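You operate a simulated robot arm through the tools that you are given. There is no shell and no other tool. Be economical: measure what you need, move in short steps, check, and stop when the job is done.

You are at the controls of a simulated two-armed robot. One attempt, no reset.

TASK
On the top of the wide table, fold the blue cloth in half.

It is judged by the outcome, as a careful person would: the job done as asked, and still so three seconds after it is handed in. It fails if anything else is knocked over, pushed out of place, dropped, spilled or broken. Flat cloth is picked up by pressing the open fingertips on it (5 to 10 N) and closing them slowly along it; thin cloth reads only 2 to 8 mm in the jaws.

THE ROBOT
Two 7-joint arms with two-finger parallel grippers on one trunk, on a base that drives. Base frame: it is fixed to the floor where the robot stands at the start and does not move with it; the origin is under the middle of the robot, x ahead of it, y to its left, z up. Units: cm, rad, N and s.
The left shoulder is at the start at [5, 18.7, 106], the right one opposite. Places, roughly: top of the wide table [70, -40, 80]. Payload 3.43 kg a hand.
Tool frame (each hand has its own): the origin (TCP) lies between the finger pads and is the grasp point; the fingertips stand 3 cm ahead of it; z points along the fingers, y is the line along which they close. Largest opening 9.4 cm; finger width 2.8, thickness 1; the body of the gripper, 5 by 9.6 cm, starts 5.5 cm behind the TCP.
Orientation is told as [roll, pitch, yaw] about the base's x, y, z axes, in that order, counted from this pose: with the fingers straight down and closing along the base's y, the tool's x points along the base's -x, its y along +y and its z along -z.

THE INTERFACE
- The arms move only by the tool jog_arm. It takes "left_targets", "right_targets" or both (then of equal length, played together; a hand with none holds still); each is a list of rows, each a list of 3 entries, a list of its own where there are three numbers: the turn, a rotation vector about the base's x, y, z in units of 60 degrees (1.0 is 60 degrees), then the shift along the base's x, y, z in units of 400 mm (1.0 is 400 mm), then the opening in per cent of the stroke, from 0 (shut) to 100 (fully open). In form: [[[ax, ay, az], [x, y, z], fingers], ...]. A call has 1 to 10 rows; each row is the pose to reach, as a shift and turn from the pose commanded when the call began. A call with a number of a shift or a turn outside -1 to 1 is refused whole. Rows are played at 5 a second. More than 5 cm and 0.15 rad between two rows, or a gripper value outside its range, and nothing of the call is played. A pose out of reach is approached as far as the arm can. The call stops where the force on the tool passes 40 N (or 10 N more than at its start, if that is more) or the arm is blocked; 0.2 s more then pass. The fingers move at their own pace (about 15.3 cm/s each) and stop on an object; they squeeze with about 37 N. The grip force told is the motor's: it shows also when the fingers shut on nothing. Time passes only in rows, and 0.2 s behind the last, so rows that repeat a pose let the fingers close. The reply holds the time, the measured pose of the TCP, the force on the tool along the base axes, the opening and the grip force, in the units named above and with some noise, with the torque about the TCP (base axes, N m) and any sound that the robot's microphone picked up.
- Cameras (640 x 400 px; columns grow to the right, rows downward): "scene" is now at [12.64, 1.7, 118.96]; the picture's right is [0.08, -1.00, 0.00], its down [-0.74, -0.06, -0.67] and it looks along [0.67, 0.05, -0.74] (base axes); focal length 256 px, centre (320, 200). "left" rides on the left gripper at [7.6, -1.4, -10.2] in its tool frame; the picture's right is [0.18, 0.98, 0.00], its down [-0.75, 0.14, -0.64] and it looks along [-0.63, 0.12, 0.77] (tool axes); focal length 243 px, centre (320, 200). "right" rides on the right gripper at [7.6, 1.4, -10.3] in its tool frame; the picture's right is [-0.18, 0.98, 0.00], its down [-0.75, -0.14, -0.64] and it looks along [-0.63, -0.12, 0.77] (tool axes); focal length 243 px, centre (320, 200).
- grab_frame(camera): a new picture of that camera. No time passes.
- lift_body(by): slides the trunk up (or, below 0, down) by that many cm; the arms and the scene camera ride with it, the base frame stays. It gives what a move gives, with no picture.
- drive_base(legs): drives the robot by 1 to 6 legs, each [ahead, left, turn to the left] in cm, cm and rad, along the robot's own axes; the way and the turn of a leg run together, so that a leg with both is an arc; at most 150 cm and 3.142 rad a leg. The arms and the cameras ride along, it lands a little off, and it stops where it bumps. It gives what a move gives.
- pan_tilt(pan, tilt): turns the head with the scene camera to pan (to the left, within 1.396 rad either way) and tilt (down, from -0.506 to 1.204), counted from straight ahead of the robot. It gives what a move gives.
- point_at(camera, pixels): for up to 12 pixels [column, row] of the newest picture of that camera ("zoom" is the newest enlarged one), the place [x, y, z] in the base frame of the surface seen there, good to about 0.2 cm, but the place of the scene camera against the robot may be out by one fixed shift of up to 2.5 cm in any direction. No time passes.
- inspect(camera, box): a new picture of the part [left, top, right, bottom] of that camera's present view, enlarged. No time passes.
- hand_in(): hands the job in; it is judged then, once.

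Keep the steps short. Do not move on a guess: measure, check each grasp and each placing, and mend mistakes. In all there are 80 turns and 58 pictures (those below and enlarged ones count). Leave the grippers open and the arms clear of the work at the hand-in unless told otherwise, and finish with a single line.

The tools are called after "Emit:" by a JSON object that holds its "method" and its "body". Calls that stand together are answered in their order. jog_arm: Moves the arms, as the interface text tells. Its arguments: {"type":"object","properties":{"left_targets":{"type":"array","items":{"type":"array"}},"right_targets":{"type":"array","items":{"type":"array"}}},"required":[]} The other tools are called the same way: lift_body (by) slides the trunk up or down; drive_base (legs) drives the base; pan_tilt (pan, tilt) turns the head that bears the scene camera; grab_frame (camera) takes a picture; point_at (camera, pixels) gives the place of the surface under pixels of a picture; inspect (camera, box) takes an enlarged picture of a part of a camera's view; hand_in () hands the job in.

At the start:

```text
time: 0.0
left_eef_pos: [36.15, 27.44, 98.58]
left_ee_rot: [0.0, -0.001, 0.001]
left_wrist_force: [-0.1, -0.3, 0.1]
left_torque: [0.02, 0.04, -0.01]
left_opening: 9.39
left_grasp_force: 0.1
right_eef_pos: [38.15, -13.16, 93.47]
right_ee_rot: [0.0, 0.0, -0.001]
right_wrist_force: [-0.3, -0.3, 0.0]
right_torque: [0.02, -0.02, 0.01]
right_opening: 9.42
right_grasp_force: 0.0
trunk travel left (down, up): [-27.5, 15.7]
robot x, y, heading: [-0.02, 0.13, 0.004]
head pan, tilt: [0.079, 0.834]
```

scene: 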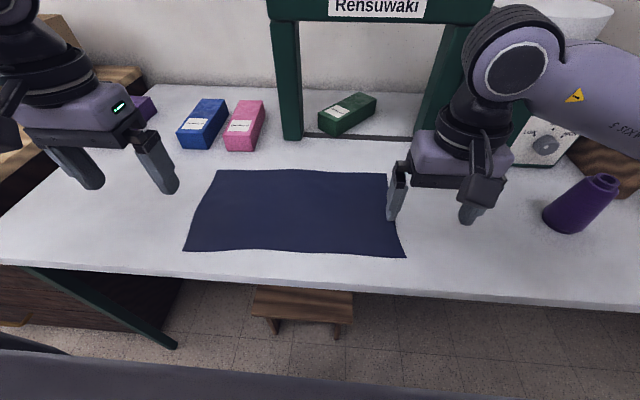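
right: 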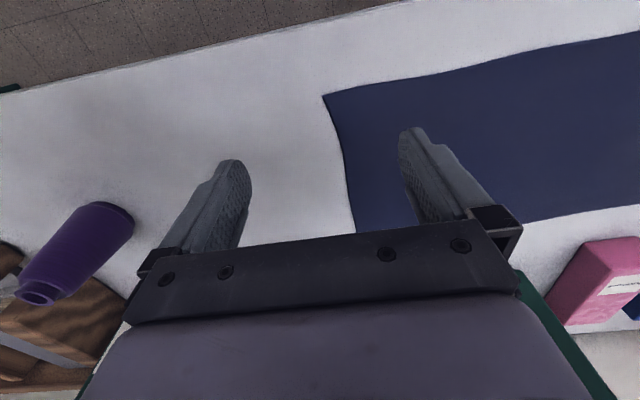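
left: 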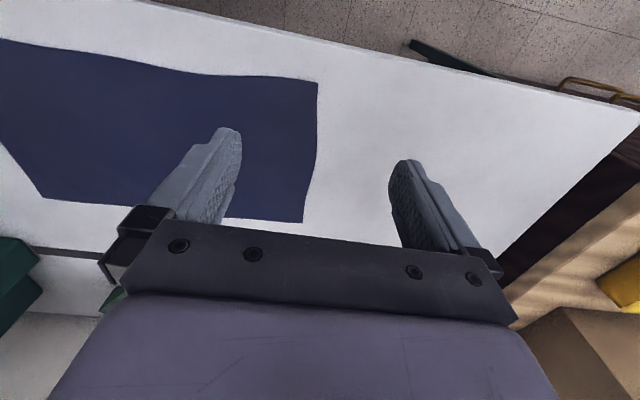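

I see the dark blue cloth with its corners at about (218,170), (387,174), (405,257) and (184,250) in the scene view. I'll measure these corners, some table points, and the corners seen in the hand cameras.

Emit:
{"method": "point_at", "body": {"camera": "scene", "pixels": [[219, 171], [386, 175], [404, 256], [185, 249], [300, 171], [300, 250], [300, 210], [300, 275], [240, 150], [330, 130], [350, 250], [240, 248]]}}

Emit:
{"method": "point_at", "body": {"camera": "right", "pixels": [[324, 97], [330, 97], [356, 230], [310, 97], [500, 130], [220, 165], [440, 80], [635, 35]]}}

Emit:
{"method": "point_at", "body": {"camera": "left", "pixels": [[315, 84], [301, 219], [42, 195], [4, 42], [340, 80], [180, 75], [245, 216]]}}

```text
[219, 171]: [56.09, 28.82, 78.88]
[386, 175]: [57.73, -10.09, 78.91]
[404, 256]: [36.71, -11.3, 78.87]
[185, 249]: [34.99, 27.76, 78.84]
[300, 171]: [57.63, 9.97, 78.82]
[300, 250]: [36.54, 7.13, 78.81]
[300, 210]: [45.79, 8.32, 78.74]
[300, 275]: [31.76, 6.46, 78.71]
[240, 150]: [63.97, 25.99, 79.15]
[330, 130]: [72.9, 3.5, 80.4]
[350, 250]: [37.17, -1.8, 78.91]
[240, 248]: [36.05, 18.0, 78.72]
```

```text
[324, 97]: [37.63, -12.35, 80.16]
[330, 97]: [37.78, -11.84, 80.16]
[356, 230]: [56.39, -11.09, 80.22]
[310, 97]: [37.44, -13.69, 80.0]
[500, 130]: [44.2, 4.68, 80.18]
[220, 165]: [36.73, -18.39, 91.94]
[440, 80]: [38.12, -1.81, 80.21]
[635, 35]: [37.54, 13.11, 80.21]
```

```text
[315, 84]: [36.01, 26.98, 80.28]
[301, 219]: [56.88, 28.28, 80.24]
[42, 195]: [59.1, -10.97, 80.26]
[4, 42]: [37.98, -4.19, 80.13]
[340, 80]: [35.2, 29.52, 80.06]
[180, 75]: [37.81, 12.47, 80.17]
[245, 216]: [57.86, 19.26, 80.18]
```

The hand cameras put the table top at z = 80.0 and the cloth at 80.2, and the scene camera reads about 1.3 cm low. By the hand cameras the far corners are at FL (56.9, 28.3) and FR (59, -11), and the near corners at NL (36, 27) and NR (37.6, -12.3). I'll bring the far edge over to the near edge. First both hands go above the far corners, half open.

Emit:
{"method": "jog_arm", "body": {"left_targets": [[[0, 0, 0], [0.1025, -0.012, -0.053], 42], [[0, 0, 0], [0.205, -0.024, -0.106], 42], [[0, 0, 0], [0.3075, -0.036, -0.159], 42], [[0, 0, 0], [0.41, -0.048, -0.212], 42], [[0, 0, 0], [0.5125, -0.06, -0.265], 42], [[0, 0, 0], [0.5125, -0.06, -0.265], 42]], "right_targets": [[[0, 0, 0], [0.1012, 0.0263, -0.0275], 42], [[0, 0, 0], [0.2024, 0.0526, -0.055], 42], [[0, 0, 0], [0.3036, 0.0789, -0.0825], 42], [[0, 0, 0], [0.4048, 0.1052, -0.11], 42], [[0, 0, 0], [0.506, 0.1315, -0.1375], 42], [[0, 0, 0], [0.506, 0.1315, -0.1375], 42]]}}

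Emit:
{"method": "grab_frame", "body": {"camera": "left"}}

Emit:
{"method": "grab_frame", "body": {"camera": "right"}}

Emit:
{"method": "grab_frame", "body": {"camera": "scene"}}

```text
time: 1.4
left_eef_pos: [53.63, 26.8, 88.89]
left_ee_rot: [0.0, -0.004, -0.001]
left_wrist_force: [0.2, 0.2, 0.7]
left_torque: [-0.01, 0.04, 0.0]
left_opening: 3.96
left_grasp_force: 0.0
left hand out of reach, approached as far as the arm can: row 5, 6
right_eef_pos: [58.28, -7.84, 88.03]
right_ee_rot: [-0.001, -0.001, 0.002]
right_wrist_force: [-0.8, 0.3, -0.3]
right_torque: [0.01, 0.0, -0.02]
right_opening: 3.93
right_grasp_force: 0.0
trunk travel left (down, up): [-27.5, 15.7]
robot x, y, heading: [-0.05, 0.14, 0.0]
head pan, tilt: [0.079, 0.834]
```

```text
54 pictures are left
```

left: 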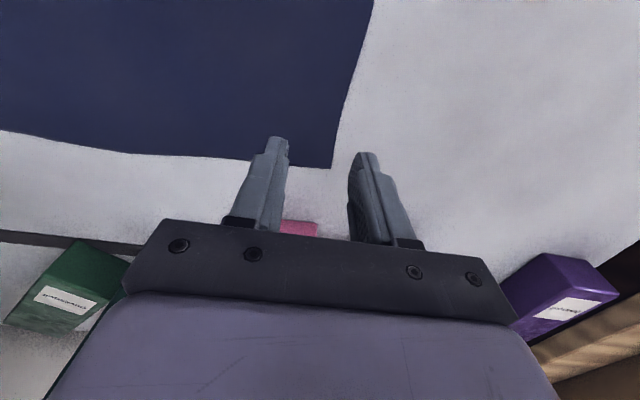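

```text
53 pictures are left
```

right: 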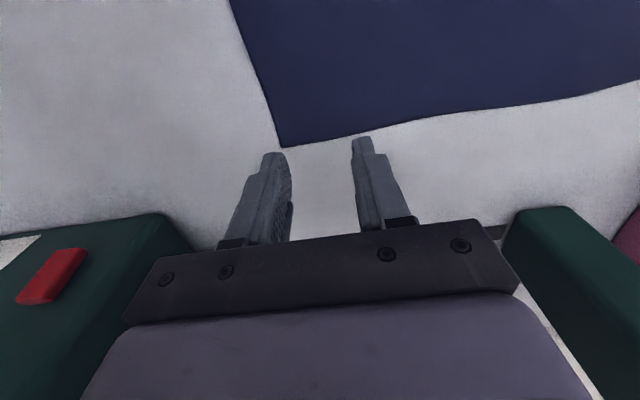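

```text
52 pictures are left
```

scene: 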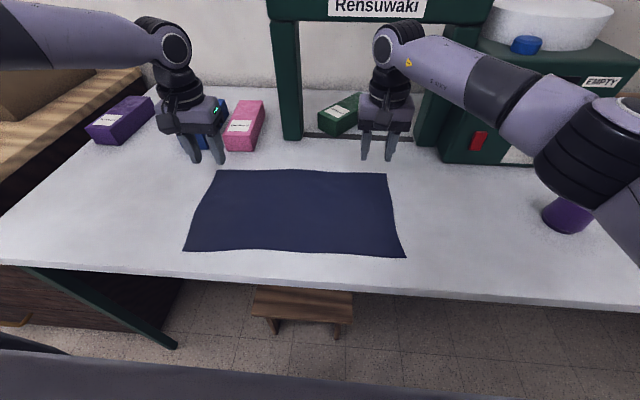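

The left hand stops about 3 cm short of the far-left corner. The cloth's centre is near y = 8, so I'll drive the base 7 cm to the left to put the cloth in front of both arms. Nothing stands in the way at hand height.

Emit:
{"method": "drive_base", "body": {"legs": [[0, 7, 0]]}}

```text
time: 2.4
left_eef_pos: [53.72, 33.74, 88.81]
left_ee_rot: [-0.002, 0.001, 0.002]
left_wrist_force: [0.0, 0.3, 0.8]
left_torque: [-0.01, -0.01, 0.0]
left_opening: 3.96
left_grasp_force: 0.0
right_eef_pos: [58.29, -0.79, 88.09]
right_ee_rot: [-0.001, 0.001, 0.0]
right_wrist_force: [-0.1, 0.0, 0.3]
right_torque: [0.0, -0.02, 0.0]
right_opening: 3.93
right_grasp_force: 0.1
trunk travel left (down, up): [-27.5, 15.7]
robot x, y, heading: [-0.13, 7.09, 0.001]
head pan, tilt: [0.079, 0.834]
```

Driving carried the hands along. I'll move both hands sideways back over the corners and check where they end up.

Emit:
{"method": "jog_arm", "body": {"left_targets": [[[0, 0, 0], [0, -0.1, 0], 42], [[0, 0, 0], [0, -0.2, 0], 42], [[0, 0, 0], [0, -0.2, 0], 42]], "right_targets": [[[0, 0, 0], [0, -0.09, 0], 42], [[0, 0, 0], [0, -0.178, 0], 42], [[0, 0, 0], [0, -0.178, 0], 42]]}}

Emit:
{"method": "grab_frame", "body": {"camera": "left"}}

Emit:
{"method": "grab_frame", "body": {"camera": "right"}}

```text
time: 3.2
left_eef_pos: [50.29, 28.66, 89.87]
left_ee_rot: [-0.002, -0.002, -0.001]
left_wrist_force: [0.2, 0.4, 0.5]
left_torque: [-0.04, -0.01, 0.0]
left_opening: 3.94
left_grasp_force: 0.0
left hand out of reach, approached as far as the arm can: row 1, 2, 3
right_eef_pos: [58.37, -8.05, 88.17]
right_ee_rot: [0.0, 0.001, -0.001]
right_wrist_force: [0.1, 0.5, -1.0]
right_torque: [-0.01, 0.0, 0.02]
right_opening: 3.94
right_grasp_force: 0.0
trunk travel left (down, up): [-27.5, 15.7]
robot x, y, heading: [0.11, 6.95, 0.004]
head pan, tilt: [0.079, 0.834]
```

```text
51 pictures are left
```

left: 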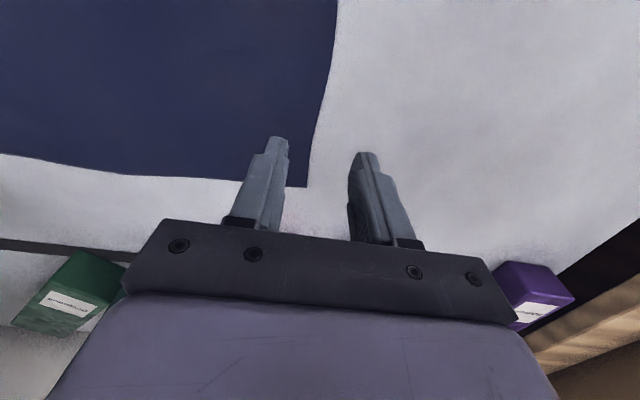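

```text
50 pictures are left
```

right: 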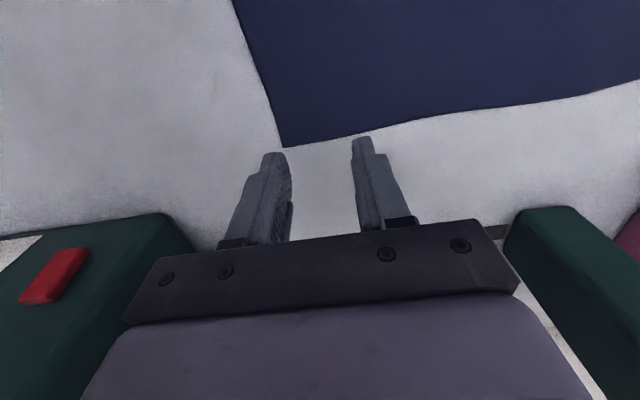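

The right hand is on station at (58.4, -8.05). The left is oddly short at (50.3, 28.7, 89.9) and seems held in an awkward joint pose. I'll pull it back a little and lower it to see how it follows.

Emit:
{"method": "jog_arm", "body": {"left_targets": [[[0, 0, 0], [-0.1, 0, 0], 42], [[0, 0, 0], [-0.2, 0, 0], 42], [[0, 0, 0], [-0.3, 0, 0], 42], [[0, 0, 0], [-0.3, 0, 0], 42]]}}

Emit:
{"method": "grab_frame", "body": {"camera": "scene"}}

```text
time: 4.2
left_eef_pos: [38.31, 28.41, 89.87]
left_ee_rot: [0.001, -0.002, 0.0]
left_wrist_force: [0.4, 0.9, 0.6]
left_torque: [0.02, 0.02, 0.01]
left_opening: 3.94
left_grasp_force: 0.1
right_eef_pos: [58.29, -8.02, 88.15]
right_ee_rot: [-0.001, 0.0, 0.001]
right_wrist_force: [0.8, 0.4, 0.2]
right_torque: [-0.02, 0.0, -0.01]
right_opening: 3.93
right_grasp_force: 0.1
trunk travel left (down, up): [-27.5, 15.7]
robot x, y, heading: [-0.4, 6.91, 0.004]
head pan, tilt: [0.079, 0.834]
```

```text
49 pictures are left
```

scene: 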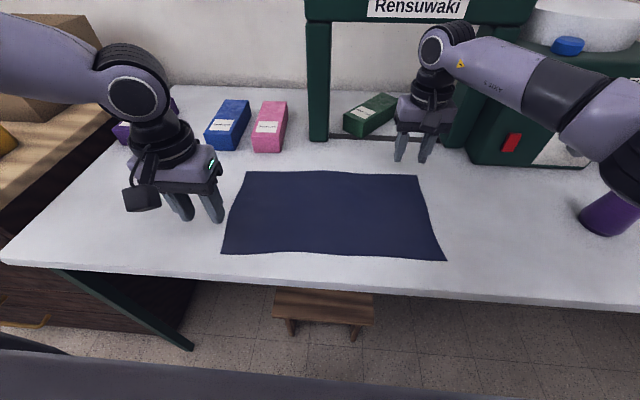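

The left hand follows again and now counts shifts from its true pose. I'll go to the corner in order: first to y = 25 and lower, then out in x.

Emit:
{"method": "jog_arm", "body": {"left_targets": [[[0, 0, 0], [0, -0.085, -0.06], 42], [[0, 0, 0], [0.1, -0.085, -0.09], 42], [[0, 0, 0], [0.2, -0.085, -0.1], 42], [[0, 0, 0], [0.3, -0.085, -0.1], 42], [[0, 0, 0], [0.4, -0.085, -0.1], 42], [[0, 0, 0], [0.46, -0.085, -0.1], 42], [[0, 0, 0], [0.46, -0.085, -0.1], 42]]}}

```text
time: 5.8
left_eef_pos: [50.55, 29.47, 87.91]
left_ee_rot: [0.0, -0.001, 0.0]
left_wrist_force: [0.9, -0.5, 0.0]
left_torque: [0.01, -0.01, 0.0]
left_opening: 3.94
left_grasp_force: 0.1
left hand out of reach, approached as far as the arm can: row 3, 4, 5, 6, 7
right_eef_pos: [58.34, -7.91, 88.11]
right_ee_rot: [0.0, 0.001, -0.001]
right_wrist_force: [0.0, -0.4, 0.0]
right_torque: [0.01, -0.04, 0.0]
right_opening: 3.95
right_grasp_force: 0.1
trunk travel left (down, up): [-27.5, 15.7]
robot x, y, heading: [-0.2, 6.83, 0.002]
head pan, tilt: [0.079, 0.834]
```

The left again stops at x = 50.5, so it's a joint limit and not distance. The right arm managed the mirrored reach from a starting pose further inboard. I'll bring the left hand back to the mirror of that pose, about (38, 20.5, 93), and go out from there.

Emit:
{"method": "jog_arm", "body": {"left_targets": [[[0, 0, 0], [-0.1, 0, 0.04], 42], [[0, 0, 0], [-0.2, -0.03, 0.08], 42], [[0, 0, 0], [-0.3, -0.08, 0.12], 42], [[0, 0, 0], [-0.31, -0.16, 0.14], 42], [[0, 0, 0], [-0.31, -0.225, 0.14], 42], [[0, 0, 0], [-0.31, -0.225, 0.14], 42]]}}

Emit:
{"method": "grab_frame", "body": {"camera": "scene"}}

```text
time: 7.2
left_eef_pos: [38.13, 20.42, 93.65]
left_ee_rot: [0.001, -0.001, 0.001]
left_wrist_force: [-0.4, -0.6, 0.1]
left_torque: [-0.02, -0.01, -0.03]
left_opening: 3.91
left_grasp_force: 0.1
right_eef_pos: [58.37, -7.97, 88.17]
right_ee_rot: [-0.001, -0.002, -0.001]
right_wrist_force: [-0.8, -0.2, -0.5]
right_torque: [0.0, 0.0, 0.02]
right_opening: 3.92
right_grasp_force: 0.0
trunk travel left (down, up): [-27.5, 15.7]
robot x, y, heading: [0.35, 6.96, 0.002]
head pan, tilt: [0.079, 0.834]
```

```text
48 pictures are left
```

scene: 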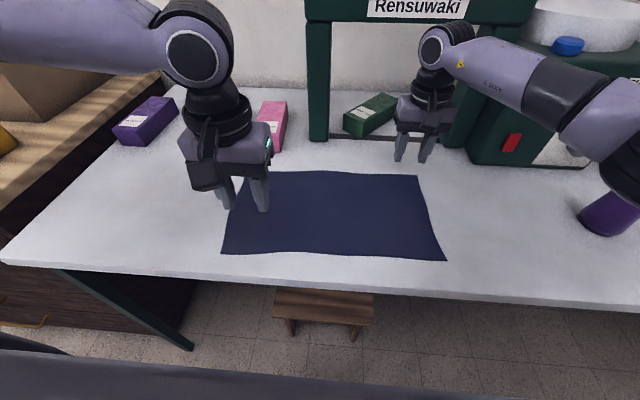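

The left hand is now at the mirror pose. I'll send it out along the mirrored path to (56.7, 25, 88).

Emit:
{"method": "jog_arm", "body": {"left_targets": [[[0, 0, 0], [0.1, 0.023, -0.028], 42], [[0, 0, 0], [0.19, 0.046, -0.056], 42], [[0, 0, 0], [0.28, 0.07, -0.084], 42], [[0, 0, 0], [0.37, 0.092, -0.112], 42], [[0, 0, 0], [0.465, 0.115, -0.14], 42], [[0, 0, 0], [0.465, 0.115, -0.14], 42]]}}

```text
time: 8.6
left_eef_pos: [50.91, 29.34, 89.79]
left_ee_rot: [-0.003, -0.002, 0.001]
left_wrist_force: [0.2, -0.1, 0.7]
left_torque: [0.02, 0.01, -0.04]
left_opening: 3.97
left_grasp_force: 0.0
left hand out of reach, approached as far as the arm can: row 2, 3, 4, 5, 6
right_eef_pos: [58.35, -7.97, 88.16]
right_ee_rot: [-0.001, -0.001, 0.0]
right_wrist_force: [0.0, -0.6, 0.1]
right_torque: [0.0, 0.03, 0.01]
right_opening: 3.95
right_grasp_force: 0.1
trunk travel left (down, up): [-27.5, 15.7]
robot x, y, heading: [-0.18, 6.85, -0.0]
head pan, tilt: [0.079, 0.834]
```

It stops at about the same place, so I suspect a wrist limit tied to yaw. I'll test with a yaw of -0.3 rad while asking for more x.

Emit:
{"method": "jog_arm", "body": {"left_targets": [[[0, 0, -0.14], [0, 0, 0], 42], [[0, 0, -0.28], [0.02, -0.02, -0.02], 42], [[0, 0, -0.28], [0.08, -0.06, -0.04], 42], [[0, 0, -0.28], [0.145, -0.1, -0.06], 42], [[0, 0, -0.28], [0.145, -0.1, -0.06], 42]]}}

```text
time: 9.8
left_eef_pos: [50.82, 29.44, 89.3]
left_ee_rot: [-0.001, -0.003, -0.291]
left_wrist_force: [0.2, 0.1, -0.2]
left_torque: [-0.03, 0.0, -0.02]
left_opening: 3.94
left_grasp_force: 0.0
left hand out of reach, approached as far as the arm can: row 2, 3, 4, 5
right_eef_pos: [58.42, -7.93, 87.95]
right_ee_rot: [0.001, -0.001, 0.001]
right_wrist_force: [0.9, 0.0, 0.4]
right_torque: [0.03, 0.02, -0.02]
right_opening: 3.91
right_grasp_force: 0.1
trunk travel left (down, up): [-27.5, 15.7]
robot x, y, heading: [0.06, 6.61, -0.004]
head pan, tilt: [0.079, 0.834]
```

Yaw makes no difference. Next I'll undo the yaw and tilt the fingers outward, with the tips toward +x, in case the wrist bend is the limit.

Emit:
{"method": "jog_arm", "body": {"left_targets": [[[0, 0, 0.14], [-0.03, 0, 0], 42], [[0, 0, 0.28], [-0.03, 0, 0], 42]]}}

Emit:
{"method": "jog_arm", "body": {"left_targets": [[[0, -0.14, 0], [0.03, 0, 0], 42], [[0, -0.28, 0], [0.06, 0, -0.02], 42], [[0, -0.42, 0], [0.1, -0.03, -0.02], 42], [[0, -0.42, 0], [0.17, -0.1, -0.02], 42], [[0, -0.42, 0], [0.17, -0.1, -0.02], 42]]}}

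```text
time: 10.4
left_eef_pos: [49.72, 29.56, 89.25]
left_ee_rot: [-0.001, -0.002, 0.002]
left_wrist_force: [0.0, 0.7, 0.4]
left_torque: [-0.01, -0.01, -0.01]
left_opening: 3.96
left_grasp_force: 0.0
right_eef_pos: [58.3, -7.95, 88.07]
right_ee_rot: [0.0, 0.0, 0.001]
right_wrist_force: [0.0, 0.0, -0.6]
right_torque: [0.02, 0.01, -0.01]
right_opening: 3.95
right_grasp_force: 0.1
trunk travel left (down, up): [-27.5, 15.7]
robot x, y, heading: [0.06, 7.03, -0.005]
head pan, tilt: [0.079, 0.834]
```

```text
time: 11.6
left_eef_pos: [55.61, 26.61, 88.84]
left_ee_rot: [-0.003, -0.442, 0.001]
left_wrist_force: [1.0, 0.0, 0.0]
left_torque: [0.0, 0.0, -0.01]
left_opening: 3.94
left_grasp_force: 0.0
left hand out of reach, approached as far as the arm can: row 4, 5
right_eef_pos: [58.46, -7.99, 88.13]
right_ee_rot: [0.001, 0.0, 0.001]
right_wrist_force: [-0.1, -0.8, 0.2]
right_torque: [-0.01, -0.02, -0.01]
right_opening: 3.94
right_grasp_force: 0.1
trunk travel left (down, up): [-27.5, 15.7]
robot x, y, heading: [0.17, 6.62, 0.001]
head pan, tilt: [0.079, 0.834]
```

Tilting helps, so the wrist bend is the limit. A higher shoulder needs less wrist bend, so I'll raise the trunk by 8 cm and then set the left tool vertical again.

Emit:
{"method": "lift_body", "body": {"by": 8}}

Emit:
{"method": "jog_arm", "body": {"left_targets": [[[0, 0.14, 0], [0, -0.01, -0.06], 42], [[0, 0.28, 0], [0.01, -0.03, -0.12], 42], [[0, 0.42, 0], [0.02, -0.04, -0.18], 42], [[0, 0.42, 0], [0.027, -0.04, -0.22], 42], [[0, 0.42, 0], [0.027, -0.04, -0.22], 42]], "right_targets": [[[0, 0, 0], [0, 0, -0.06], 42], [[0, 0, 0], [0, 0, -0.12], 42], [[0, 0, 0], [0, 0, -0.18], 42], [[0, 0, 0], [0, 0, -0.22], 42], [[0, 0, 0], [0, 0, -0.22], 42]]}}

```text
time: 12.8
left_eef_pos: [55.48, 26.64, 96.98]
left_ee_rot: [-0.001, -0.441, 0.0]
left_wrist_force: [0.1, -1.0, -0.2]
left_torque: [-0.01, 0.0, -0.03]
left_opening: 3.95
left_grasp_force: 0.0
right_eef_pos: [58.34, -7.95, 96.13]
right_ee_rot: [0.001, 0.0, 0.0]
right_wrist_force: [0.2, -0.6, 0.7]
right_torque: [-0.04, -0.02, -0.05]
right_opening: 3.96
right_grasp_force: 0.0
trunk travel left (down, up): [-35.5, 7.7]
robot x, y, heading: [0.18, 6.98, 0.001]
head pan, tilt: [0.079, 0.834]
```

```text
time: 14.0
left_eef_pos: [49.69, 30.47, 92.89]
left_ee_rot: [-0.002, -0.002, 0.001]
left_wrist_force: [0.2, 0.9, 0.1]
left_torque: [0.03, -0.04, -0.05]
left_opening: 3.94
left_grasp_force: 0.0
left hand out of reach, approached as far as the arm can: row 1, 2, 3, 4, 5
right_eef_pos: [58.32, -7.86, 87.21]
right_ee_rot: [-0.001, 0.0, 0.0]
right_wrist_force: [0.2, -0.1, -0.1]
right_torque: [-0.01, 0.0, -0.03]
right_opening: 3.94
right_grasp_force: 0.1
trunk travel left (down, up): [-35.5, 7.7]
robot x, y, heading: [-0.24, 6.7, -0.003]
head pan, tilt: [0.079, 0.834]
```

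The right hand tracks perfectly, but the left still can't follow. I'll turn the head to look at the left arm itself.

Emit:
{"method": "pan_tilt", "body": {"pan": 0.7, "tilt": 0.3}}

Emit:
{"method": "grab_frame", "body": {"camera": "scene"}}

Emit:
{"method": "pan_tilt", "body": {"pan": -0.7, "tilt": 0.3}}

Emit:
{"method": "grab_frame", "body": {"camera": "scene"}}

```text
time: 15.0
left_eef_pos: [49.83, 30.31, 92.86]
left_ee_rot: [-0.003, -0.002, 0.0]
left_wrist_force: [0.1, -0.3, 0.1]
left_torque: [0.0, 0.0, -0.04]
left_opening: 3.94
left_grasp_force: 0.0
right_eef_pos: [58.25, -8.08, 87.23]
right_ee_rot: [0.0, 0.0, 0.001]
right_wrist_force: [0.0, 0.2, 0.7]
right_torque: [-0.03, -0.01, 0.05]
right_opening: 3.95
right_grasp_force: 0.0
trunk travel left (down, up): [-35.5, 7.7]
robot x, y, heading: [-0.41, 6.77, 0.003]
head pan, tilt: [0.7, 0.3]
```

```text
47 pictures are left
```

scene: 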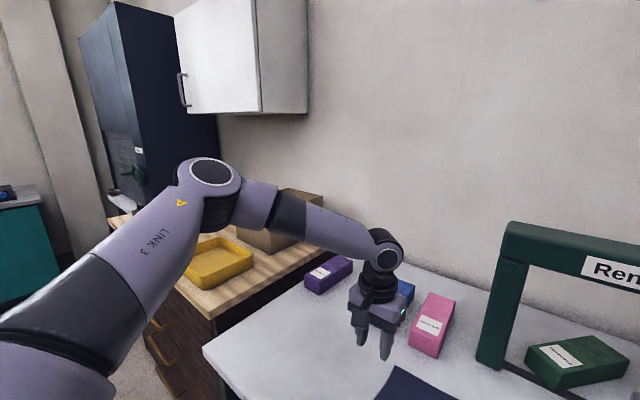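

```text
time: 16.5
left_eef_pos: [49.77, 30.48, 92.8]
left_ee_rot: [0.0, -0.003, 0.0]
left_wrist_force: [0.0, 0.3, -0.4]
left_torque: [0.0, 0.01, 0.03]
left_opening: 3.95
left_grasp_force: 0.0
right_eef_pos: [58.32, -7.91, 87.42]
right_ee_rot: [0.0, 0.0, 0.002]
right_wrist_force: [0.1, 0.5, 0.5]
right_torque: [0.02, 0.0, 0.0]
right_opening: 3.96
right_grasp_force: 0.1
trunk travel left (down, up): [-35.5, 7.7]
robot x, y, heading: [0.03, 6.96, -0.005]
head pan, tilt: [-0.7, 0.3]
```

```text
46 pictures are left
```

scene: 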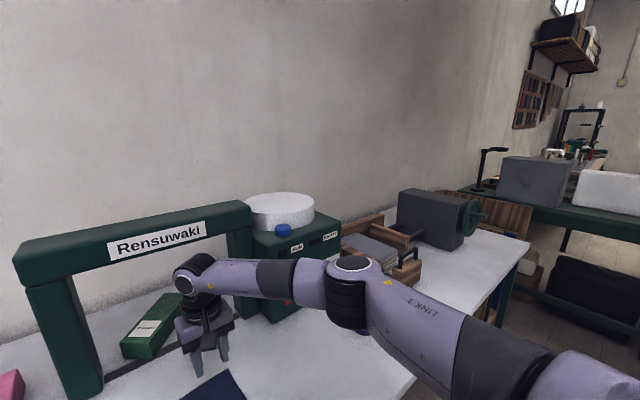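

Both elbows swing out level, and the left one is in a pose that limits inboard reach far out. It reached furthest when the target lay more to its left (robot-relative about 53.6, 26.8). So I'll raise and pull back the hands, lower the trunk to its first height, and shift the base 11 cm right and 3 cm forward to put the left corner in that zone.

Emit:
{"method": "jog_arm", "body": {"left_targets": [[[0, 0, 0], [-0.05, 0, 0.07], 42], [[0, 0, 0], [-0.1, 0, 0.14], 42], [[0, 0, 0], [-0.1, 0, 0.14], 42]], "right_targets": [[[0, 0, 0], [-0.04, 0, 0.09], 42], [[0, 0, 0], [-0.08, 0, 0.18], 42], [[0, 0, 0], [-0.15, 0, 0.24], 42]]}}

Emit:
{"method": "lift_body", "body": {"by": -8}}

Emit:
{"method": "drive_base", "body": {"legs": [[0, -11, 0], [3, 0, 0]]}}

Emit:
{"method": "pan_tilt", "body": {"pan": 0.15, "tilt": 0.83}}

Emit:
{"method": "grab_frame", "body": {"camera": "scene"}}

```text
time: 17.3
left_eef_pos: [45.79, 30.23, 98.49]
left_ee_rot: [-0.001, -0.001, -0.001]
left_wrist_force: [-0.2, -0.7, 0.2]
left_torque: [0.0, 0.0, 0.0]
left_opening: 3.95
left_grasp_force: 0.1
right_eef_pos: [52.3, -8.05, 96.99]
right_ee_rot: [-0.002, -0.002, -0.001]
right_wrist_force: [-0.1, 0.7, -0.7]
right_torque: [-0.03, 0.0, 0.0]
right_opening: 3.97
right_grasp_force: 0.1
trunk travel left (down, up): [-35.5, 7.7]
robot x, y, heading: [0.13, 6.82, -0.003]
head pan, tilt: [-0.7, 0.3]
```

```text
time: 18.5
left_eef_pos: [45.8, 30.22, 90.47]
left_ee_rot: [-0.001, -0.002, 0.0]
left_wrist_force: [0.3, 0.0, 0.7]
left_torque: [-0.01, 0.0, 0.03]
left_opening: 3.94
left_grasp_force: 0.0
right_eef_pos: [52.38, -7.99, 88.9]
right_ee_rot: [0.0, 0.0, -0.001]
right_wrist_force: [-0.9, -0.2, -0.5]
right_torque: [-0.04, 0.03, 0.01]
right_opening: 3.96
right_grasp_force: 0.0
trunk travel left (down, up): [-27.5, 15.7]
robot x, y, heading: [0.14, 6.9, -0.001]
head pan, tilt: [-0.7, 0.3]
```

```text
time: 20.1
left_eef_pos: [48.83, 19.23, 90.43]
left_ee_rot: [-0.003, -0.002, 0.0]
left_wrist_force: [-0.1, 0.4, -0.4]
left_torque: [0.01, 0.0, -0.03]
left_opening: 3.93
left_grasp_force: 0.0
right_eef_pos: [55.44, -18.8, 88.85]
right_ee_rot: [-0.001, 0.001, 0.0]
right_wrist_force: [0.1, -0.8, -0.1]
right_torque: [0.0, -0.01, -0.03]
right_opening: 3.94
right_grasp_force: 0.0
trunk travel left (down, up): [-27.5, 15.7]
robot x, y, heading: [3.16, -3.83, -0.004]
head pan, tilt: [-0.7, 0.3]
```

```text
time: 21.3
left_eef_pos: [48.81, 19.37, 90.48]
left_ee_rot: [-0.002, -0.001, 0.002]
left_wrist_force: [-0.2, -0.1, -0.3]
left_torque: [0.0, -0.01, 0.02]
left_opening: 3.94
left_grasp_force: 0.0
right_eef_pos: [55.47, -18.95, 88.92]
right_ee_rot: [-0.001, 0.001, -0.002]
right_wrist_force: [0.1, 0.4, -1.2]
right_torque: [0.03, 0.01, -0.02]
right_opening: 3.94
right_grasp_force: 0.0
trunk travel left (down, up): [-27.5, 15.7]
robot x, y, heading: [3.14, -3.96, 0.004]
head pan, tilt: [0.15, 0.831]
```

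```text
45 pictures are left
```

scene: 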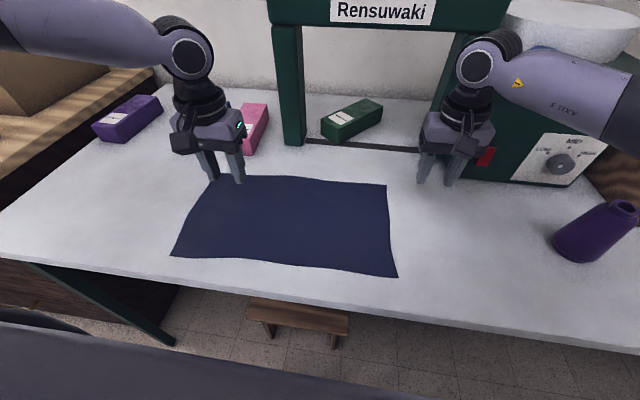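

The base is now at (3.1, -3.9). I'll move the left hand to (56.7, 25, 86), sideways first, and the right hand to (58.4, -8, 86).

Emit:
{"method": "jog_arm", "body": {"left_targets": [[[0, 0, 0], [0, 0.1, -0.02], 42], [[0, 0, 0], [0.05, 0.142, -0.05], 42], [[0, 0, 0], [0.12, 0.142, -0.08], 42], [[0, 0, 0], [0.1975, 0.142, -0.11], 42], [[0, 0, 0], [0.1975, 0.142, -0.11], 42]], "right_targets": [[[0, 0, 0], [0, 0.1, -0.02], 42], [[0, 0, 0], [0.03, 0.2, -0.04], 42], [[0, 0, 0], [0.074, 0.272, -0.06], 42], [[0, 0, 0], [0.074, 0.272, -0.07], 42], [[0, 0, 0], [0.074, 0.272, -0.07], 42]]}}

Emit:
{"method": "grab_frame", "body": {"camera": "left"}}

Emit:
{"method": "grab_frame", "body": {"camera": "right"}}

```text
time: 22.5
left_eef_pos: [56.59, 25.05, 86.05]
left_ee_rot: [-0.003, 0.0, 0.001]
left_wrist_force: [0.6, -0.8, -0.1]
left_torque: [-0.02, 0.0, -0.04]
left_opening: 3.98
left_grasp_force: 0.0
right_eef_pos: [58.35, -7.91, 86.16]
right_ee_rot: [0.001, 0.0, 0.0]
right_wrist_force: [0.3, 0.0, 0.4]
right_torque: [-0.01, 0.03, -0.01]
right_opening: 3.94
right_grasp_force: 0.1
trunk travel left (down, up): [-27.5, 15.7]
robot x, y, heading: [3.16, -3.53, -0.001]
head pan, tilt: [0.15, 0.831]
```

```text
44 pictures are left
```

left: 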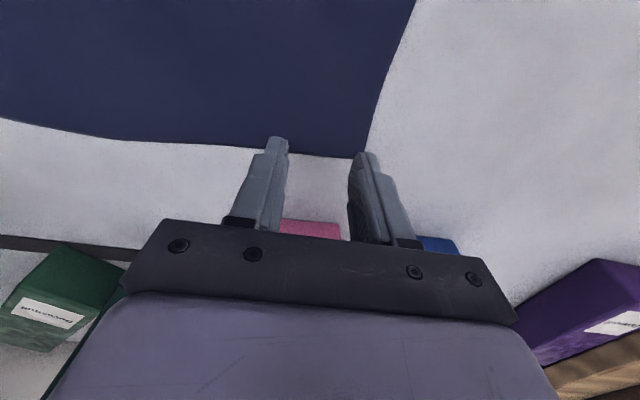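

```text
43 pictures are left
```

right: 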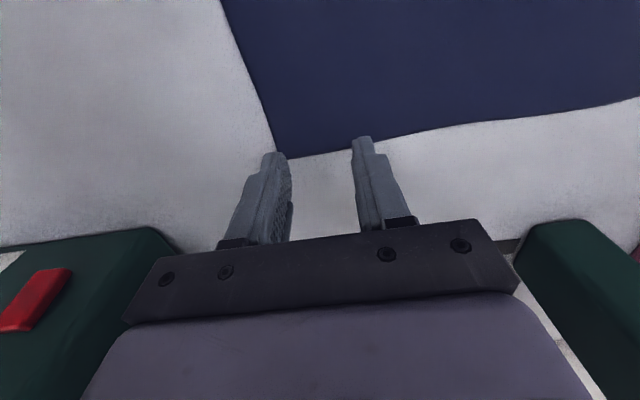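

Both hands are now on station with the tool vertical. I'll measure the far corners and edge again at close range.

Emit:
{"method": "point_at", "body": {"camera": "left", "pixels": [[357, 156], [300, 153], [235, 147], [367, 140], [120, 137]]}}

Emit:
{"method": "point_at", "body": {"camera": "right", "pixels": [[278, 157], [320, 153], [342, 150], [400, 136], [270, 140]]}}

```text
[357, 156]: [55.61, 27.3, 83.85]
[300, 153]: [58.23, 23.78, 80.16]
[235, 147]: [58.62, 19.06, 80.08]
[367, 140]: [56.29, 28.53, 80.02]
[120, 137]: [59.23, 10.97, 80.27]
```

```text
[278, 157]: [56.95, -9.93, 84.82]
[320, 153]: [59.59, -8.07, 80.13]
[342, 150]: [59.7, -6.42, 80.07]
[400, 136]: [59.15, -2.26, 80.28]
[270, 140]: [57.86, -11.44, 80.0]
```

The far edge is at x ≈ 57.9 near the left hand and ≈ 59.5 near the right, with corners at y ≈ 28.2 and -10.8. I'll nudge both hands to straddle the edge and lower the tips to just above the cloth.

Emit:
{"method": "jog_arm", "body": {"left_targets": [[[0, 0, 0], [0.0175, -0.006, -0.03], 42], [[0, 0, 0], [0.0175, -0.006, -0.066], 42], [[0, 0, 0], [0.0175, -0.006, -0.066], 42]], "right_targets": [[[0, 0, 0], [0.014, 0.0075, -0.03], 42], [[0, 0, 0], [0.014, 0.0075, -0.069], 42], [[0, 0, 0], [0.014, 0.0075, -0.069], 42]]}}

Emit:
{"method": "jog_arm", "body": {"left_targets": [[[0, 0, 0], [0, 0, -0.0075], 42], [[0, 0, 0], [0, 0, -0.0075], 42]], "right_targets": [[[0, 0, 0], [0, 0, -0.0075], 42], [[0, 0, 0], [0, 0, -0.0075], 42]]}}

```text
time: 23.3
left_eef_pos: [56.11, 25.33, 84.1]
left_ee_rot: [-0.002, -0.003, -0.001]
left_wrist_force: [-0.4, 1.2, 0.5]
left_torque: [0.02, -0.01, -0.03]
left_opening: 3.97
left_grasp_force: 0.1
left hand out of reach, approached as far as the arm can: row 1, 2, 3
right_eef_pos: [59.1, -7.79, 83.43]
right_ee_rot: [-0.001, -0.001, 0.0]
right_wrist_force: [-1.0, 0.3, -1.1]
right_torque: [0.0, 0.0, 0.04]
right_opening: 3.94
right_grasp_force: 0.1
trunk travel left (down, up): [-27.5, 15.7]
robot x, y, heading: [2.74, -4.05, 0.001]
head pan, tilt: [0.15, 0.831]
```

```text
time: 23.9
left_eef_pos: [55.88, 25.38, 83.77]
left_ee_rot: [-0.002, -0.006, 0.0]
left_wrist_force: [0.6, 0.1, 0.3]
left_torque: [0.03, 0.02, 0.0]
left_opening: 3.97
left_grasp_force: 0.1
right_eef_pos: [58.89, -7.76, 83.1]
right_ee_rot: [0.001, -0.001, 0.001]
right_wrist_force: [1.0, -0.4, 6.4]
right_torque: [-0.04, 0.01, 0.01]
right_opening: 3.94
right_grasp_force: 0.0
trunk travel left (down, up): [-27.5, 15.7]
robot x, y, heading: [3.0, -4.01, 0.002]
head pan, tilt: [0.15, 0.831]
```

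The right hand touches with 6.4 N. The left is again 1.4 cm short. I'll lift both hands 2 cm and drive 2.5 cm forward and 2 cm right.

Emit:
{"method": "jog_arm", "body": {"left_targets": [[[0, 0, 0], [-0.02, 0, 0.05], 42], [[0, 0, 0], [-0.04, 0, 0.05], 42]], "right_targets": [[[0, 0, 0], [0, 0, 0.05], 42], [[0, 0, 0], [-0.04, 0, 0.05], 42]]}}

Emit:
{"method": "drive_base", "body": {"legs": [[2.5, -2, 0]]}}

```text
time: 24.5
left_eef_pos: [54.4, 25.21, 85.82]
left_ee_rot: [0.0, -0.002, 0.0]
left_wrist_force: [0.6, -0.4, 0.9]
left_torque: [-0.04, -0.02, 0.01]
left_opening: 3.95
left_grasp_force: 0.1
right_eef_pos: [57.31, -7.88, 84.96]
right_ee_rot: [-0.001, 0.001, 0.0]
right_wrist_force: [-0.2, 0.3, 0.0]
right_torque: [-0.01, 0.0, 0.0]
right_opening: 3.97
right_grasp_force: 0.1
trunk travel left (down, up): [-27.5, 15.7]
robot x, y, heading: [2.85, -4.17, 0.001]
head pan, tilt: [0.15, 0.831]
```

```text
time: 25.3
left_eef_pos: [56.94, 23.37, 85.72]
left_ee_rot: [-0.002, -0.002, 0.001]
left_wrist_force: [0.2, -0.1, -0.3]
left_torque: [0.0, 0.01, -0.01]
left_opening: 3.95
left_grasp_force: 0.0
right_eef_pos: [59.85, -9.74, 85.05]
right_ee_rot: [0.0, 0.0, -0.001]
right_wrist_force: [0.5, 0.6, 0.4]
right_torque: [0.03, 0.0, 0.02]
right_opening: 3.96
right_grasp_force: 0.0
trunk travel left (down, up): [-27.5, 15.7]
robot x, y, heading: [5.66, -5.93, 0.003]
head pan, tilt: [0.15, 0.831]
```

Now I'll bring both hands to their grasp points, just above the cloth.

Emit:
{"method": "jog_arm", "body": {"left_targets": [[[0, 0, 0], [0.01, 0.0375, -0.01], 42], [[0, 0, 0], [0.01, 0.0375, -0.058], 42], [[0, 0, 0], [0.01, 0.0375, -0.058], 42]], "right_targets": [[[0, 0, 0], [-0.024, 0.05, -0.01], 42], [[0, 0, 0], [-0.024, 0.05, -0.044], 42], [[0, 0, 0], [-0.024, 0.05, -0.044], 42]]}}

Emit:
{"method": "grab_frame", "body": {"camera": "left"}}

Emit:
{"method": "grab_frame", "body": {"camera": "right"}}

```text
time: 26.1
left_eef_pos: [57.28, 24.84, 83.3]
left_ee_rot: [-0.003, 0.0, 0.001]
left_wrist_force: [-0.1, -0.6, 0.0]
left_torque: [-0.02, -0.03, 0.03]
left_opening: 3.97
left_grasp_force: 0.1
right_eef_pos: [58.82, -7.68, 83.22]
right_ee_rot: [0.0, 0.0, 0.0]
right_wrist_force: [0.0, -0.1, 0.0]
right_torque: [0.01, -0.01, 0.0]
right_opening: 3.96
right_grasp_force: 0.0
trunk travel left (down, up): [-27.5, 15.7]
robot x, y, heading: [5.42, -5.94, -0.001]
head pan, tilt: [0.15, 0.831]
```

```text
42 pictures are left
```

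left: 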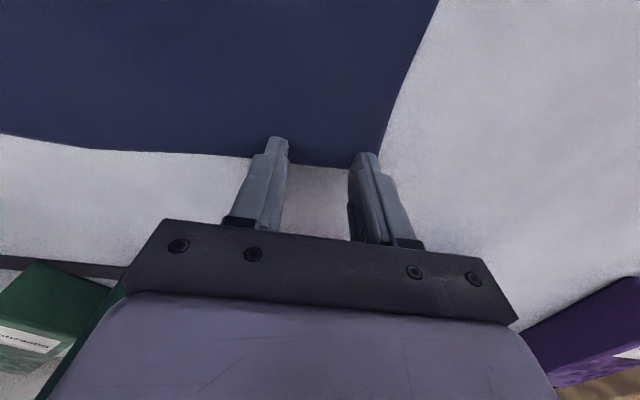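

```text
41 pictures are left
```

right: 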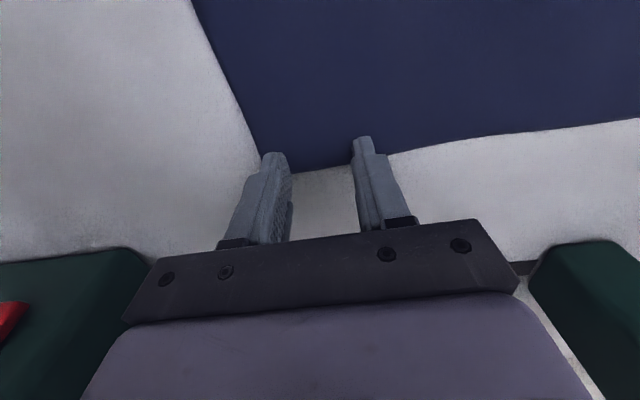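

The edge runs under the pads on both sides, and both outer fingers lie just inside the corners. I'll press down gently.

Emit:
{"method": "jog_arm", "body": {"left_targets": [[[0, 0, 0], [0, 0, -0.008], 42], [[0, 0, 0], [0, 0, -0.01], 42]], "right_targets": [[[0, 0, 0], [0, 0, -0.006], 42], [[0, 0, 0], [0, 0, -0.007], 42]]}}

```text
time: 26.7
left_eef_pos: [57.41, 24.9, 83.17]
left_ee_rot: [-0.001, -0.004, 0.002]
left_wrist_force: [1.1, 0.3, 2.8]
left_torque: [0.03, 0.04, -0.01]
left_opening: 3.95
left_grasp_force: 0.1
right_eef_pos: [58.78, -7.68, 83.12]
right_ee_rot: [-0.001, -0.002, 0.001]
right_wrist_force: [-0.9, -0.8, 8.6]
right_torque: [-0.04, 0.06, 0.02]
right_opening: 3.97
right_grasp_force: 0.1
trunk travel left (down, up): [-27.5, 15.7]
robot x, y, heading: [5.32, -5.94, -0.0]
head pan, tilt: [0.15, 0.831]
```

The right presses with 8.6 N and the left with 2.8 N. I'll press the left a touch more, then close both slowly.

Emit:
{"method": "jog_arm", "body": {"left_targets": [[[0, 0, 0], [0, 0, -0.004], 42], [[0, 0, 0], [0, 0, -0.004], 36], [[0, 0, 0], [0, 0, -0.004], 30], [[0, 0, 0], [0, 0, -0.004], 24], [[0, 0, 0], [0, 0, -0.004], 18], [[0, 0, 0], [0, 0, -0.004], 12], [[0, 0, 0], [0, 0, -0.004], 6], [[0, 0, 0], [0, 0, -0.004], 0], [[0, 0, 0], [0, 0, -0.004], 0]], "right_targets": [[[0, 0, 0], [0, 0, 0], 42], [[0, 0, 0], [0, 0, 0], 36], [[0, 0, 0], [0, 0, 0], 30], [[0, 0, 0], [0, 0, 0], 24], [[0, 0, 0], [0, 0, 0], 18], [[0, 0, 0], [0, 0, 0], 12], [[0, 0, 0], [0, 0, 0], 6], [[0, 0, 0], [0, 0, 0], 0], [[0, 0, 0], [0, 0, 0], 0]]}}

Emit:
{"method": "grab_frame", "body": {"camera": "left"}}

Emit:
{"method": "grab_frame", "body": {"camera": "right"}}

```text
time: 28.7
left_eef_pos: [57.19, 24.74, 83.29]
left_ee_rot: [-0.004, -0.006, -0.001]
left_wrist_force: [1.0, -7.0, 21.0]
left_torque: [-0.33, 0.13, 0.05]
left_opening: 0.0
left_grasp_force: 33.3
right_eef_pos: [58.69, -7.64, 83.22]
right_ee_rot: [0.003, -0.004, 0.001]
right_wrist_force: [-1.0, 8.4, 12.2]
right_torque: [0.26, 0.07, 0.01]
right_opening: 0.21
right_grasp_force: 36.7
trunk travel left (down, up): [-27.5, 15.7]
robot x, y, heading: [5.54, -5.61, -0.004]
head pan, tilt: [0.15, 0.831]
```

```text
40 pictures are left
```

left: 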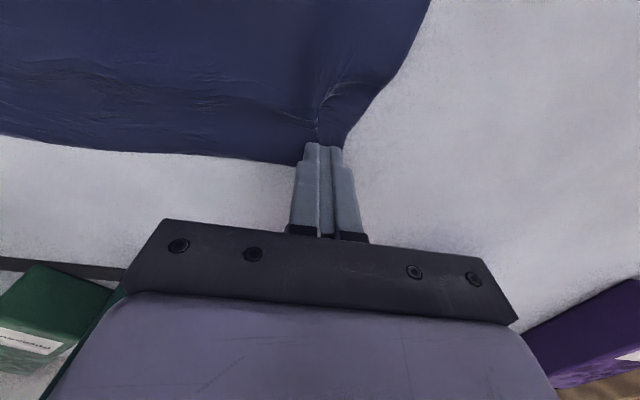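

```text
39 pictures are left
```

right: 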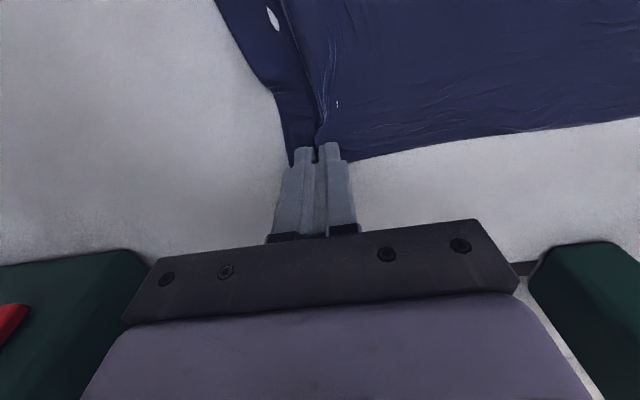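

The right reads 2.1 mm, which looks like a cloth grasp. The left reads 0.0, so probably empty. I'll lift both about 2 cm to check.

Emit:
{"method": "jog_arm", "body": {"left_targets": [[[0, 0, 0], [0, 0, 0.02], 0], [[0, 0, 0], [0, 0, 0.05], 0]], "right_targets": [[[0, 0, 0], [0, 0, 0.02], 0], [[0, 0, 0], [0, 0, 0.05], 0]]}}

Emit:
{"method": "grab_frame", "body": {"camera": "left"}}

Emit:
{"method": "grab_frame", "body": {"camera": "right"}}

```text
time: 29.3
left_eef_pos: [57.19, 25.09, 84.81]
left_ee_rot: [0.0, 0.001, 0.003]
left_wrist_force: [-0.4, 0.5, -0.6]
left_torque: [-0.03, -0.04, -0.02]
left_opening: 0.0
left_grasp_force: 33.0
right_eef_pos: [58.95, -7.85, 84.89]
right_ee_rot: [-0.002, 0.003, -0.003]
right_wrist_force: [-1.0, -0.1, 0.6]
right_torque: [-0.01, 0.02, -0.02]
right_opening: 0.23
right_grasp_force: 36.7
trunk travel left (down, up): [-27.5, 15.7]
robot x, y, heading: [5.79, -5.71, 0.002]
head pan, tilt: [0.15, 0.831]
```

```text
38 pictures are left
```

left: 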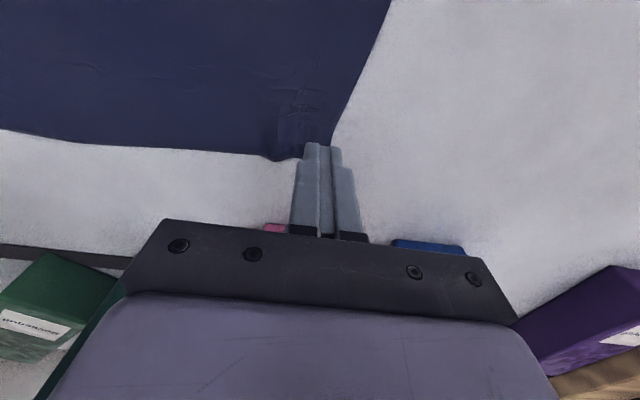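

```text
37 pictures are left
```

right: 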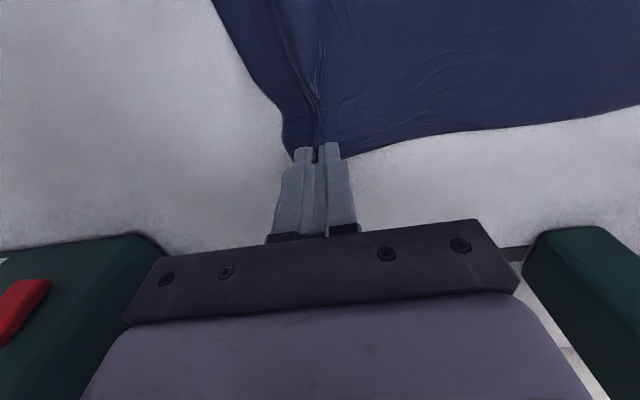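

The right holds the cloth, but the left slipped off. I'll open the left and look again before retrying.

Emit:
{"method": "jog_arm", "body": {"left_targets": [[[0, 0, 0], [0, 0, 0], 42], [[0, 0, 0], [0, 0, -0.025], 42]]}}

Emit:
{"method": "grab_frame", "body": {"camera": "left"}}

Emit:
{"method": "point_at", "body": {"camera": "left", "pixels": [[300, 160], [320, 160], [240, 155], [385, 135], [375, 150]]}}

```text
time: 29.9
left_eef_pos: [57.23, 24.93, 83.89]
left_ee_rot: [0.0, -0.001, 0.001]
left_wrist_force: [-0.1, 0.1, -0.2]
left_torque: [0.01, 0.0, -0.01]
left_opening: 3.94
left_grasp_force: 0.0
right_eef_pos: [58.84, -7.79, 84.91]
right_ee_rot: [-0.002, -0.001, -0.001]
right_wrist_force: [0.2, -0.4, 0.3]
right_torque: [-0.01, 0.06, 0.01]
right_opening: 0.2
right_grasp_force: 36.9
trunk travel left (down, up): [-27.5, 15.7]
robot x, y, heading: [5.38, -6.1, -0.001]
head pan, tilt: [0.15, 0.831]
```

```text
36 pictures are left
```

left: 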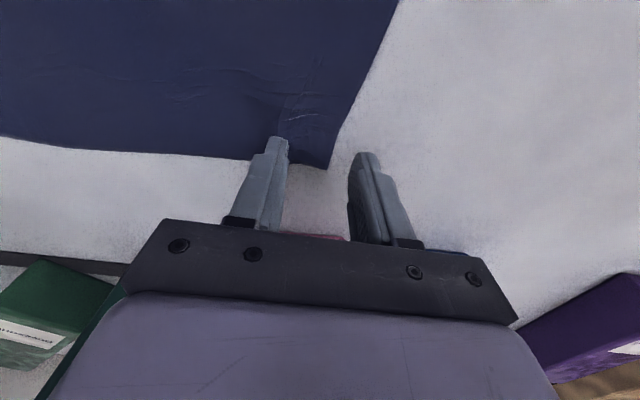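

```text
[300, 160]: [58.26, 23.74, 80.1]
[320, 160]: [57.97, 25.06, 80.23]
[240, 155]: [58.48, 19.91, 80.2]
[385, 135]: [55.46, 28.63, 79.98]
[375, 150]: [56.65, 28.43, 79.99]
```

The cloth corner has shifted inward to about (58.3, 25.6). I'll move the left hand 2.3 cm inward so that both fingers are on cloth, then press.

Emit:
{"method": "jog_arm", "body": {"left_targets": [[[0, 0, 0], [0, -0.06, 0], 42], [[0, 0, 0], [0, -0.06, -0.018], 42], [[0, 0, 0], [0, -0.06, -0.025], 42]]}}

Emit:
{"method": "grab_frame", "body": {"camera": "left"}}

```text
time: 30.7
left_eef_pos: [57.34, 22.42, 83.15]
left_ee_rot: [-0.003, -0.005, 0.002]
left_wrist_force: [-2.1, 1.0, 12.9]
left_torque: [0.2, 0.07, 0.03]
left_opening: 3.94
left_grasp_force: 0.5
right_eef_pos: [58.87, -7.7, 85.08]
right_ee_rot: [0.001, -0.001, 0.002]
right_wrist_force: [-0.1, -0.9, -0.3]
right_torque: [0.04, 0.03, -0.01]
right_opening: 0.19
right_grasp_force: 37.1
trunk travel left (down, up): [-27.5, 15.7]
robot x, y, heading: [5.4, -6.04, -0.004]
head pan, tilt: [0.15, 0.831]
```

```text
35 pictures are left
```

left: 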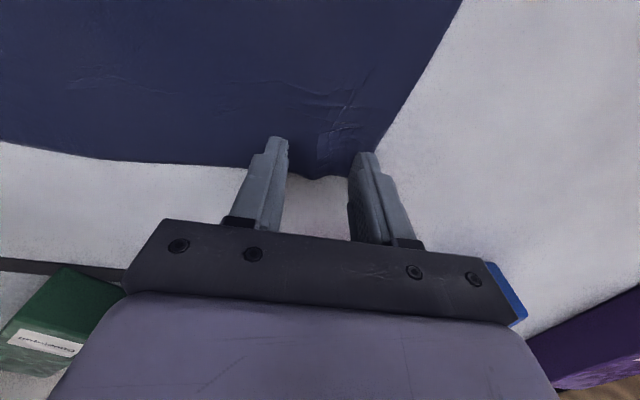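

Both fingers are on cloth, but 12.9 N is a bit hard. I'll ease off about 0.1 cm and close slowly.

Emit:
{"method": "jog_arm", "body": {"left_targets": [[[0, 0, 0], [0, 0, 0.003], 42], [[0, 0, 0], [0, 0, 0.003], 36], [[0, 0, 0], [0, 0, 0.003], 31], [[0, 0, 0], [0, 0, 0.003], 26], [[0, 0, 0], [0, 0, 0.003], 21], [[0, 0, 0], [0, 0, 0.003], 16], [[0, 0, 0], [0, 0, 0.003], 11], [[0, 0, 0], [0, 0, 0.003], 6], [[0, 0, 0], [0, 0, 0.003], 0], [[0, 0, 0], [0, 0, 0.003], 0]]}}

Emit:
{"method": "grab_frame", "body": {"camera": "left"}}

```text
time: 32.9
left_eef_pos: [57.36, 22.36, 83.03]
left_ee_rot: [-0.001, -0.003, 0.0]
left_wrist_force: [-0.1, -4.1, 14.0]
left_torque: [-0.04, 0.04, -0.01]
left_opening: 0.23
left_grasp_force: 36.6
right_eef_pos: [58.64, -7.67, 84.93]
right_ee_rot: [-0.001, -0.001, 0.001]
right_wrist_force: [-0.5, 2.3, 0.5]
right_torque: [0.06, -0.03, -0.04]
right_opening: 0.19
right_grasp_force: 36.9
trunk travel left (down, up): [-27.5, 15.7]
robot x, y, heading: [5.71, -6.11, -0.002]
head pan, tilt: [0.15, 0.831]
```

```text
34 pictures are left
```

left: 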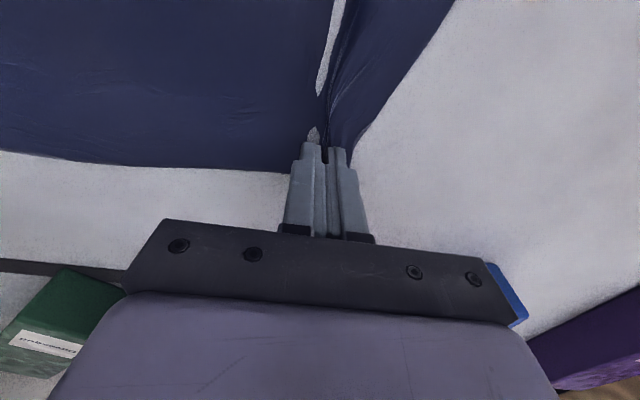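

The left now reads 2.3 mm, so it holds cloth too. I'll start the fold with a slow arc up and toward the robot, and check the grips after the first part.

Emit:
{"method": "jog_arm", "body": {"left_targets": [[[0, 0, 0], [-0.003, 0, 0.041], 0], [[0, 0, 0], [-0.013, 0, 0.081], 0], [[0, -0.048, 0], [-0.032, 0, 0.119], 0], [[0, -0.095, 0], [-0.058, 0, 0.154], 0]], "right_targets": [[[0, 0, 0], [-0.003, 0, 0], 0], [[0, 0, 0], [-0.013, 0, 0.034], 0], [[0, -0.048, 0], [-0.032, 0, 0.072], 0], [[0, -0.095, 0], [-0.058, 0, 0.107], 0]]}}

Emit:
{"method": "grab_frame", "body": {"camera": "scene"}}

```text
time: 33.9
left_eef_pos: [54.95, 22.45, 89.33]
left_ee_rot: [-0.001, -0.1, 0.001]
left_wrist_force: [0.7, -1.9, -0.8]
left_torque: [-0.04, 0.0, 0.01]
left_opening: 0.21
left_grasp_force: 37.0
right_eef_pos: [56.43, -7.74, 89.26]
right_ee_rot: [-0.001, -0.099, 0.001]
right_wrist_force: [0.1, 1.3, -0.1]
right_torque: [0.06, -0.02, -0.03]
right_opening: 0.19
right_grasp_force: 36.8
trunk travel left (down, up): [-27.5, 15.7]
robot x, y, heading: [5.39, -5.59, -0.001]
head pan, tilt: [0.15, 0.831]
```

```text
33 pictures are left
```

scene: 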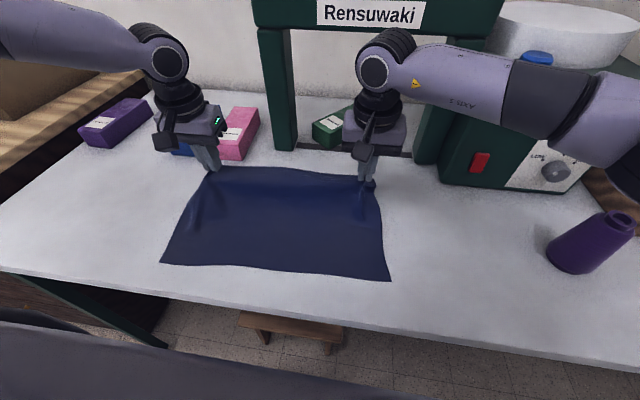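

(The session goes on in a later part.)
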